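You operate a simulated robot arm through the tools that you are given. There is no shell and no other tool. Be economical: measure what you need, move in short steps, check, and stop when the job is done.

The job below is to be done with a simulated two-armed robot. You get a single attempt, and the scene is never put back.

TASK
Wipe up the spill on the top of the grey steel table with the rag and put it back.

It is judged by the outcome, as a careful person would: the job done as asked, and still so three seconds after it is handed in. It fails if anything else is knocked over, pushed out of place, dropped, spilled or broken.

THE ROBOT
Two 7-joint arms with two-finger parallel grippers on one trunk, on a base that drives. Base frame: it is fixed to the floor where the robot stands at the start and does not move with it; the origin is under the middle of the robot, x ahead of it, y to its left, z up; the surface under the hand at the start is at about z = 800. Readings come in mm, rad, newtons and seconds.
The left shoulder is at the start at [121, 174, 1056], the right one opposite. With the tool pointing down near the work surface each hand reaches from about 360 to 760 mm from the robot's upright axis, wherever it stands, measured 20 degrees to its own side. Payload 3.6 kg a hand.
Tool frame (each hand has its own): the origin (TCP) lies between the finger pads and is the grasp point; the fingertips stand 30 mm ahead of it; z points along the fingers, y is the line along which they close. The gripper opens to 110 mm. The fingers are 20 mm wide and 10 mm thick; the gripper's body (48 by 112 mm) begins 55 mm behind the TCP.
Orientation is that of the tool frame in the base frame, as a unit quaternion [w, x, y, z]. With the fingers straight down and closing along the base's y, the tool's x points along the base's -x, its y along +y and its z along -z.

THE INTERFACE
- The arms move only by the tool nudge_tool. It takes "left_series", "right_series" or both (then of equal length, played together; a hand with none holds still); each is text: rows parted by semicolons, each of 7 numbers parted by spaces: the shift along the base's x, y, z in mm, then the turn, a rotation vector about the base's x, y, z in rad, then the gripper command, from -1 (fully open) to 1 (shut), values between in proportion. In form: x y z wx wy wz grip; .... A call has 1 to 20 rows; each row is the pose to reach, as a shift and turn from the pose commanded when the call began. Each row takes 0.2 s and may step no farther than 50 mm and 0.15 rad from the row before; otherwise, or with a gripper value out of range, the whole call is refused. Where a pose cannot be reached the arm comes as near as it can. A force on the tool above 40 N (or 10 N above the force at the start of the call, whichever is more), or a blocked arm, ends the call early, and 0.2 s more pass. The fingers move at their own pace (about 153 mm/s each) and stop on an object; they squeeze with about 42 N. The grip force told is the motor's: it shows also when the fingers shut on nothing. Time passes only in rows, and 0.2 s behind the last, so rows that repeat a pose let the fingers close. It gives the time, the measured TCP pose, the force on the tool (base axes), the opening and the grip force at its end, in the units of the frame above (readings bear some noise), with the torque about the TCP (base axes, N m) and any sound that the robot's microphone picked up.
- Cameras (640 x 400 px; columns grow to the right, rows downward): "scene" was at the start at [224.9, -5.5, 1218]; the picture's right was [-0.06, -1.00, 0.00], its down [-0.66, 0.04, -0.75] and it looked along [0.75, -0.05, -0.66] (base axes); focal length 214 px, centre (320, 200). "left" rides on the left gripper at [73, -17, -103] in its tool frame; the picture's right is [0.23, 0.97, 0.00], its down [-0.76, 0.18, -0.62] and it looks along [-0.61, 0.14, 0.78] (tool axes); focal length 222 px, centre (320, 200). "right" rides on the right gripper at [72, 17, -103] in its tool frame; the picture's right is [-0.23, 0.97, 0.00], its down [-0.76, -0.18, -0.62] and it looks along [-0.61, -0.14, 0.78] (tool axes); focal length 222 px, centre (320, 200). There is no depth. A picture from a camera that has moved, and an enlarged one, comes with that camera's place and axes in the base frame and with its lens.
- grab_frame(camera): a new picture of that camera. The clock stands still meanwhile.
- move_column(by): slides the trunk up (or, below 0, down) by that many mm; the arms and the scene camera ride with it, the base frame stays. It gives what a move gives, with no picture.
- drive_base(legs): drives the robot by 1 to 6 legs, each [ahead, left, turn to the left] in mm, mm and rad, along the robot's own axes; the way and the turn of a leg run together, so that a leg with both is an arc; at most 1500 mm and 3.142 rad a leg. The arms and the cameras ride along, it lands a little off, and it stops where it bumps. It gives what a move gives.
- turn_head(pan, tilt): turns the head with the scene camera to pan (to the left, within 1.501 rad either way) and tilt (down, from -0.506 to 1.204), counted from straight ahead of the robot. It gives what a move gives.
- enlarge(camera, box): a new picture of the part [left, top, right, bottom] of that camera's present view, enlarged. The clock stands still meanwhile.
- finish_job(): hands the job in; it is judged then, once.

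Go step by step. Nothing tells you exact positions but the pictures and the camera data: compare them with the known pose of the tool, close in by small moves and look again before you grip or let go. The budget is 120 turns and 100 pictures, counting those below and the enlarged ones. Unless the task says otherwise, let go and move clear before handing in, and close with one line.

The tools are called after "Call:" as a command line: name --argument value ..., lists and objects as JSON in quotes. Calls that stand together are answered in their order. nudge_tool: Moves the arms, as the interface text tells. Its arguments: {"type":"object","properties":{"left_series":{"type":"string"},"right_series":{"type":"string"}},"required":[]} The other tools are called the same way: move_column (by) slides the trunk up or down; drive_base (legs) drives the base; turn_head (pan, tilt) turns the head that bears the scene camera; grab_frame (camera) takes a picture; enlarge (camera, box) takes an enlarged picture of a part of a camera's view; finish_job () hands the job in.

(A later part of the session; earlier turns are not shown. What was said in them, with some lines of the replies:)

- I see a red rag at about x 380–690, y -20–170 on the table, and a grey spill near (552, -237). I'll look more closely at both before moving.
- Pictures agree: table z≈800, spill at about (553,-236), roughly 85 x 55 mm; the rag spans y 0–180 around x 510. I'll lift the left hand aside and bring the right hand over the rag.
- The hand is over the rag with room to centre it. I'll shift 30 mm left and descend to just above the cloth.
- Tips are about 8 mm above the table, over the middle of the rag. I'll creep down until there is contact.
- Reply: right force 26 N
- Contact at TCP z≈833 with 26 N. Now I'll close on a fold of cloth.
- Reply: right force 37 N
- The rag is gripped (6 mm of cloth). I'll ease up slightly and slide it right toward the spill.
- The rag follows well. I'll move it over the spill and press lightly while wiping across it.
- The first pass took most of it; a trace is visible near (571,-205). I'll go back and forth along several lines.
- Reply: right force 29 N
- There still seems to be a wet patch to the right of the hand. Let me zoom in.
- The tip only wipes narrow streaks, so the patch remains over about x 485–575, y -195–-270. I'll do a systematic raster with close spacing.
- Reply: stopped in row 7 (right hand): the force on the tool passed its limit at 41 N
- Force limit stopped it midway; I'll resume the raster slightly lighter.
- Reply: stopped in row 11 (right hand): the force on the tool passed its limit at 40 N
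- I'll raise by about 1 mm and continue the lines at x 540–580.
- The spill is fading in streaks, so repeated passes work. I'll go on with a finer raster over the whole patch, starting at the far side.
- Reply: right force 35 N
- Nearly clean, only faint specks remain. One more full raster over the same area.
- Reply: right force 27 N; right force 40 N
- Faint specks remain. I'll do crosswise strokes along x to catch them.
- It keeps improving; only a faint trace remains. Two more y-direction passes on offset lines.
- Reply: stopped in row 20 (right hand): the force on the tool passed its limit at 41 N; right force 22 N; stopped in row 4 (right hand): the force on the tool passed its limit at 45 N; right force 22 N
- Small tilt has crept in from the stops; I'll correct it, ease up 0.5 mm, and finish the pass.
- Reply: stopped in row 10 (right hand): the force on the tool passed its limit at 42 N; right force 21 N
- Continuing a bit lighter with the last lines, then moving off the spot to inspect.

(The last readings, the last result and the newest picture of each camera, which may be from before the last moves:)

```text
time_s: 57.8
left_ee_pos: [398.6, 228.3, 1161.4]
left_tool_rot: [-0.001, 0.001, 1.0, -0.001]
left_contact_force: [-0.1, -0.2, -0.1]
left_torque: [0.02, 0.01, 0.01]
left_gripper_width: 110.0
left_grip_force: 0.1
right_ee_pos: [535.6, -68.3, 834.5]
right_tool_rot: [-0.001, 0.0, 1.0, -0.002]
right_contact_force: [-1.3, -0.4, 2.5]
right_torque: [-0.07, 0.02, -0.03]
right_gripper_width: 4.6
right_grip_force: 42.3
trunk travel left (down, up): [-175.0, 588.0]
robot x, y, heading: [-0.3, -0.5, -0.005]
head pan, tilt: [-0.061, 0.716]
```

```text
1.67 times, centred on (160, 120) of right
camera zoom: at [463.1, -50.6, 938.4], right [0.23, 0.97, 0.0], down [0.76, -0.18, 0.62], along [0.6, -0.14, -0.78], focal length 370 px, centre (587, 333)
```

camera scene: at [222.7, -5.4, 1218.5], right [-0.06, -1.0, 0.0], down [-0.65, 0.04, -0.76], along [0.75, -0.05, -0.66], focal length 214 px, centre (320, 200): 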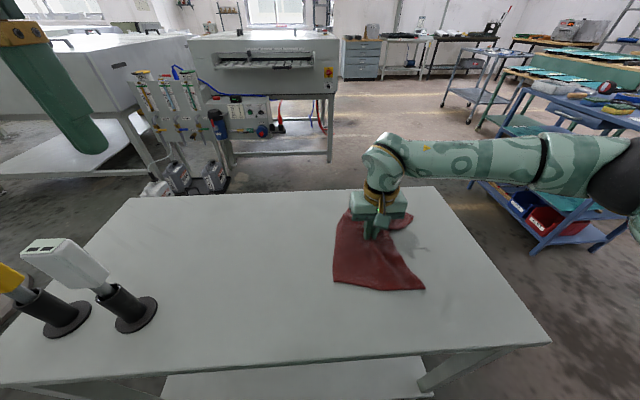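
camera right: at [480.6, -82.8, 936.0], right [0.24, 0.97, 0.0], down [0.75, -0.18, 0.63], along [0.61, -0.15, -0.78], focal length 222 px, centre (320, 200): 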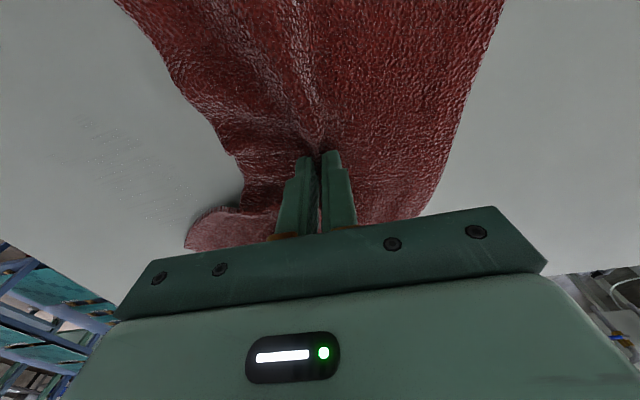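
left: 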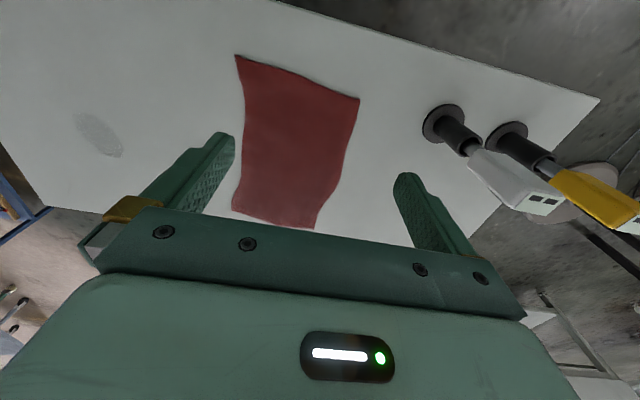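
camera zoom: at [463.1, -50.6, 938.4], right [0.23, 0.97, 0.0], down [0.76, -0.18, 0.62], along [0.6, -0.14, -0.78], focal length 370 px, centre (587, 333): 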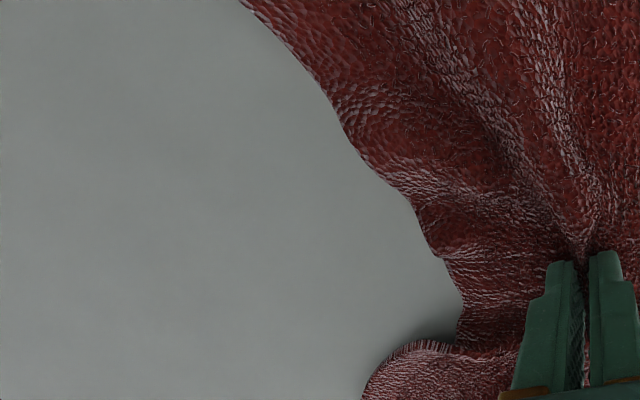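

The table is clean where the spill was. Now I'll slide the rag back to its old place around (529,76).

Call:
nudge_tool --right_series "0 10 6 0 0 0 1; 0 40 6 0 0 0 1; 0 70 6 0 0 0 1; -2 100 6 0 0 0 1; -4 130 6 0 0 0 1; -6 150 6 0 0 0 1; -6 150 6 0 0 0 1"

Call:
grab_frame --camera "scene"

Call:
grab_frame --camera "right"

```text
time_s: 59.4
left_ee_pos: [399.1, 226.9, 1161.3]
left_tool_rot: [0.0, 0.002, 1.0, -0.002]
left_contact_force: [0.1, -0.3, 0.0]
left_torque: [0.01, -0.06, -0.03]
left_gripper_width: 109.9
left_grip_force: 0.0
right_ee_pos: [532.4, 79.1, 841.3]
right_tool_rot: [-0.001, 0.001, 1.0, 0.0]
right_contact_force: [-0.3, -0.4, -0.5]
right_torque: [-0.03, -0.01, 0.01]
right_gripper_width: 4.6
right_grip_force: 41.8
trunk travel left (down, up): [-175.0, 588.0]
robot x, y, heading: [2.7, 0.4, -0.008]
head pan, tilt: [-0.061, 0.716]
```

```text
67 pictures are left
camera scene: at [224.9, -7.9, 1217.9], right [-0.07, -1.0, 0.0], down [-0.66, 0.04, -0.75], along [0.75, -0.05, -0.66], focal length 214 px, centre (320, 200)
```

scene: 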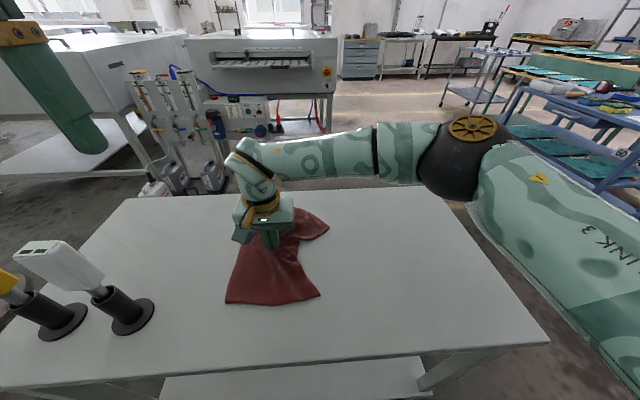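

```text
66 pictures are left
camera right: at [459.6, 97.2, 945.2], right [0.23, 0.97, 0.0], down [0.76, -0.18, 0.62], along [0.61, -0.14, -0.78], focal length 222 px, centre (320, 200)
```

right: 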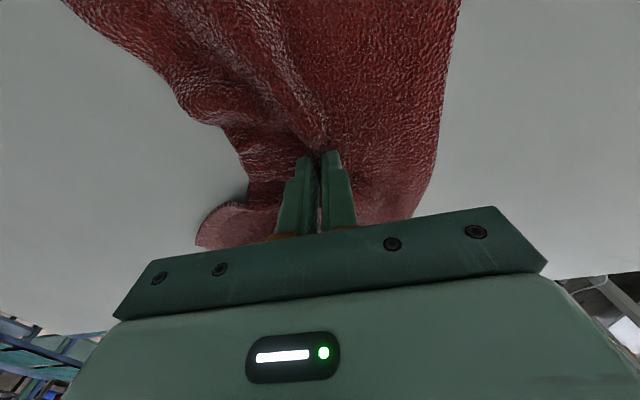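

It's essentially back. I'll shift ~12 mm toward the robot, touch down, and open slowly to spread the fold before lifting off.

Call:
nudge_tool --right_series "-12 0 -2 0 0 0 1; -12 0 -5 0 0 0 1; -12 0 -6 0 0 0 0.8; -12 0 -6 0 0 0 0.5; -12 0 -6 0 0 0 0.2; -12 0 -6 0 0 0 0.1; -12 0 15 0 0 0 0.1; -12 0 50 0 0 0 0.1; -12 0 90 0 0 0 0.1; -20 -40 110 0 0 0 0.1; -40 -85 120 0 0 0 0.1; -60 -130 130 0 0 0 0.1; -80 -170 130 0 0 0 0.1; -80 -170 130 0 0 0 0.1"

Call:
grab_frame --camera "scene"

Call:
grab_frame --camera "right"

```text
refused: row 11 steps farther than a row can; nothing moved
```

```text
65 pictures are left
camera scene: at [224.9, -7.9, 1217.9], right [-0.07, -1.0, 0.0], down [-0.66, 0.04, -0.75], along [0.75, -0.05, -0.66], focal length 214 px, centre (320, 200)
```

scene: 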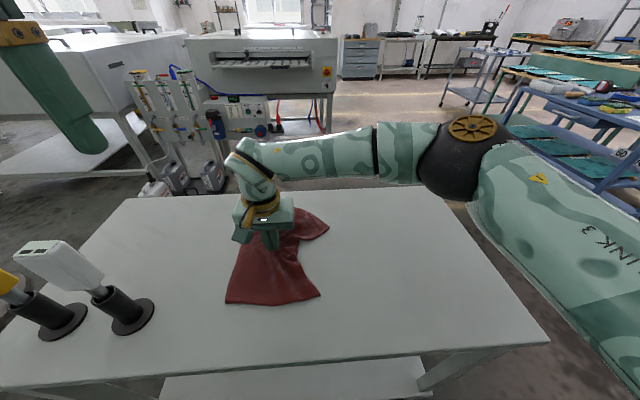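

```text
64 pictures are left
camera right: at [459.6, 97.2, 945.2], right [0.23, 0.97, 0.0], down [0.76, -0.18, 0.62], along [0.61, -0.14, -0.78], focal length 222 px, centre (320, 200)
```

right: 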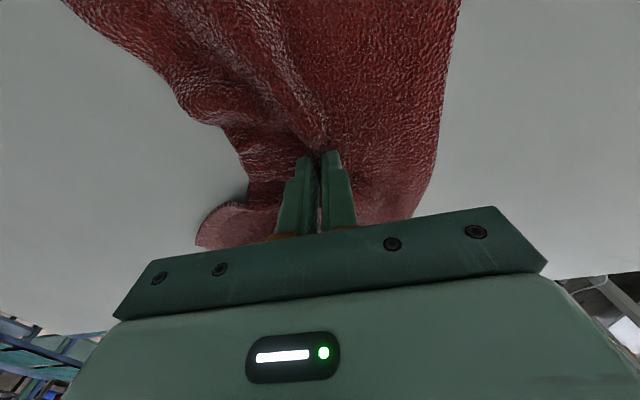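

A row was too long, so nothing moved. I'll repeat with smaller steps.

Call:
nudge_tool --right_series "-12 0 -2 0 0 0 1; -12 0 -5 0 0 0 1; -12 0 -6 0 0 0 0.8; -12 0 -6 0 0 0 0.5; -12 0 -6 0 0 0 0.2; -12 0 -6 0 0 0 0.1; -12 0 15 0 0 0 0.1; -12 0 50 0 0 0 0.1; -12 0 90 0 0 0 0.1; -20 -35 110 0 0 0 0.1; -40 -75 115 0 0 0 0.1; -60 -115 120 0 0 0 0.1; -75 -155 120 0 0 0 0.1; -80 -190 120 0 0 0 0.1"

Call:
grab_frame --camera "scene"

```text
time_s: 62.4
left_ee_pos: [398.9, 227.4, 1161.5]
left_tool_rot: [-0.001, 0.003, 1.0, 0.0]
left_contact_force: [0.5, 0.6, 0.6]
left_torque: [0.0, -0.01, -0.01]
left_gripper_width: 109.9
left_grip_force: 0.1
right_ee_pos: [455.6, -109.4, 966.3]
right_tool_rot: [0.0, 0.001, 1.0, -0.001]
right_contact_force: [0.1, -0.5, -0.1]
right_torque: [0.0, 0.02, -0.01]
right_gripper_width: 49.7
right_grip_force: 0.0
trunk travel left (down, up): [-175.0, 588.0]
robot x, y, heading: [-0.5, -1.0, -0.008]
head pan, tilt: [-0.061, 0.716]
```

```text
63 pictures are left
camera scene: at [224.7, -8.6, 1218.0], right [-0.07, -1.0, 0.0], down [-0.66, 0.04, -0.75], along [0.75, -0.05, -0.66], focal length 214 px, centre (320, 200)
```

scene: 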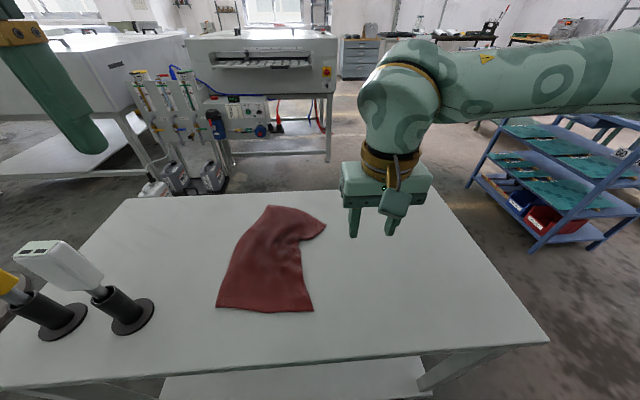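

The rag lies back almost exactly where it was, only one far corner slightly turned. A close look to confirm the table is clean everywhere.

Call:
enlarge --camera "scene" --box '[200, 180, 520, 380]'

Call:
grab_frame --camera "right"

```text
2.00 times, centred on (360, 280) of scene
camera zoom: at [224.7, -8.6, 1218.0], right [-0.07, -1.0, 0.0], down [-0.66, 0.04, -0.75], along [0.75, -0.05, -0.66], focal length 429 px, centre (240, 40)
```

zoom: 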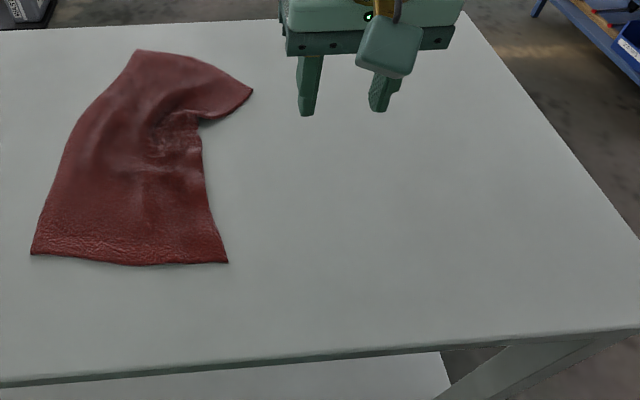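

```text
61 pictures are left
camera right: at [382.0, -92.0, 1069.7], right [0.23, 0.97, 0.0], down [0.76, -0.18, 0.62], along [0.61, -0.14, -0.78], focal length 222 px, centre (320, 200)
```

right: 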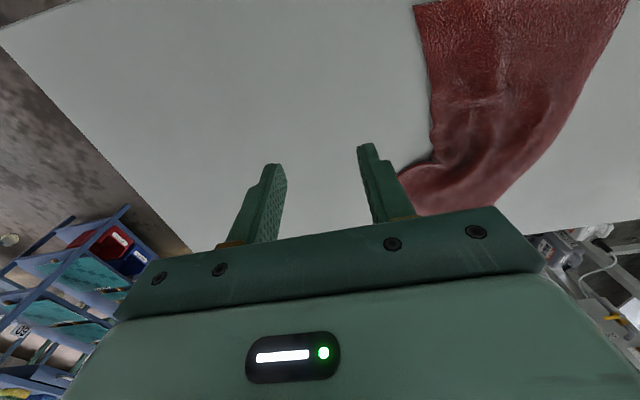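

The table is clean, the rag is flat in its place, and both hands are clear. Handing in.

Call:
finish_job

```text
The job is handed in.
```

I wiped up the spill on the grey steel table and put the rag back where it was; its far right corner is slightly turned from how it lay before, and nothing else was disturbed.
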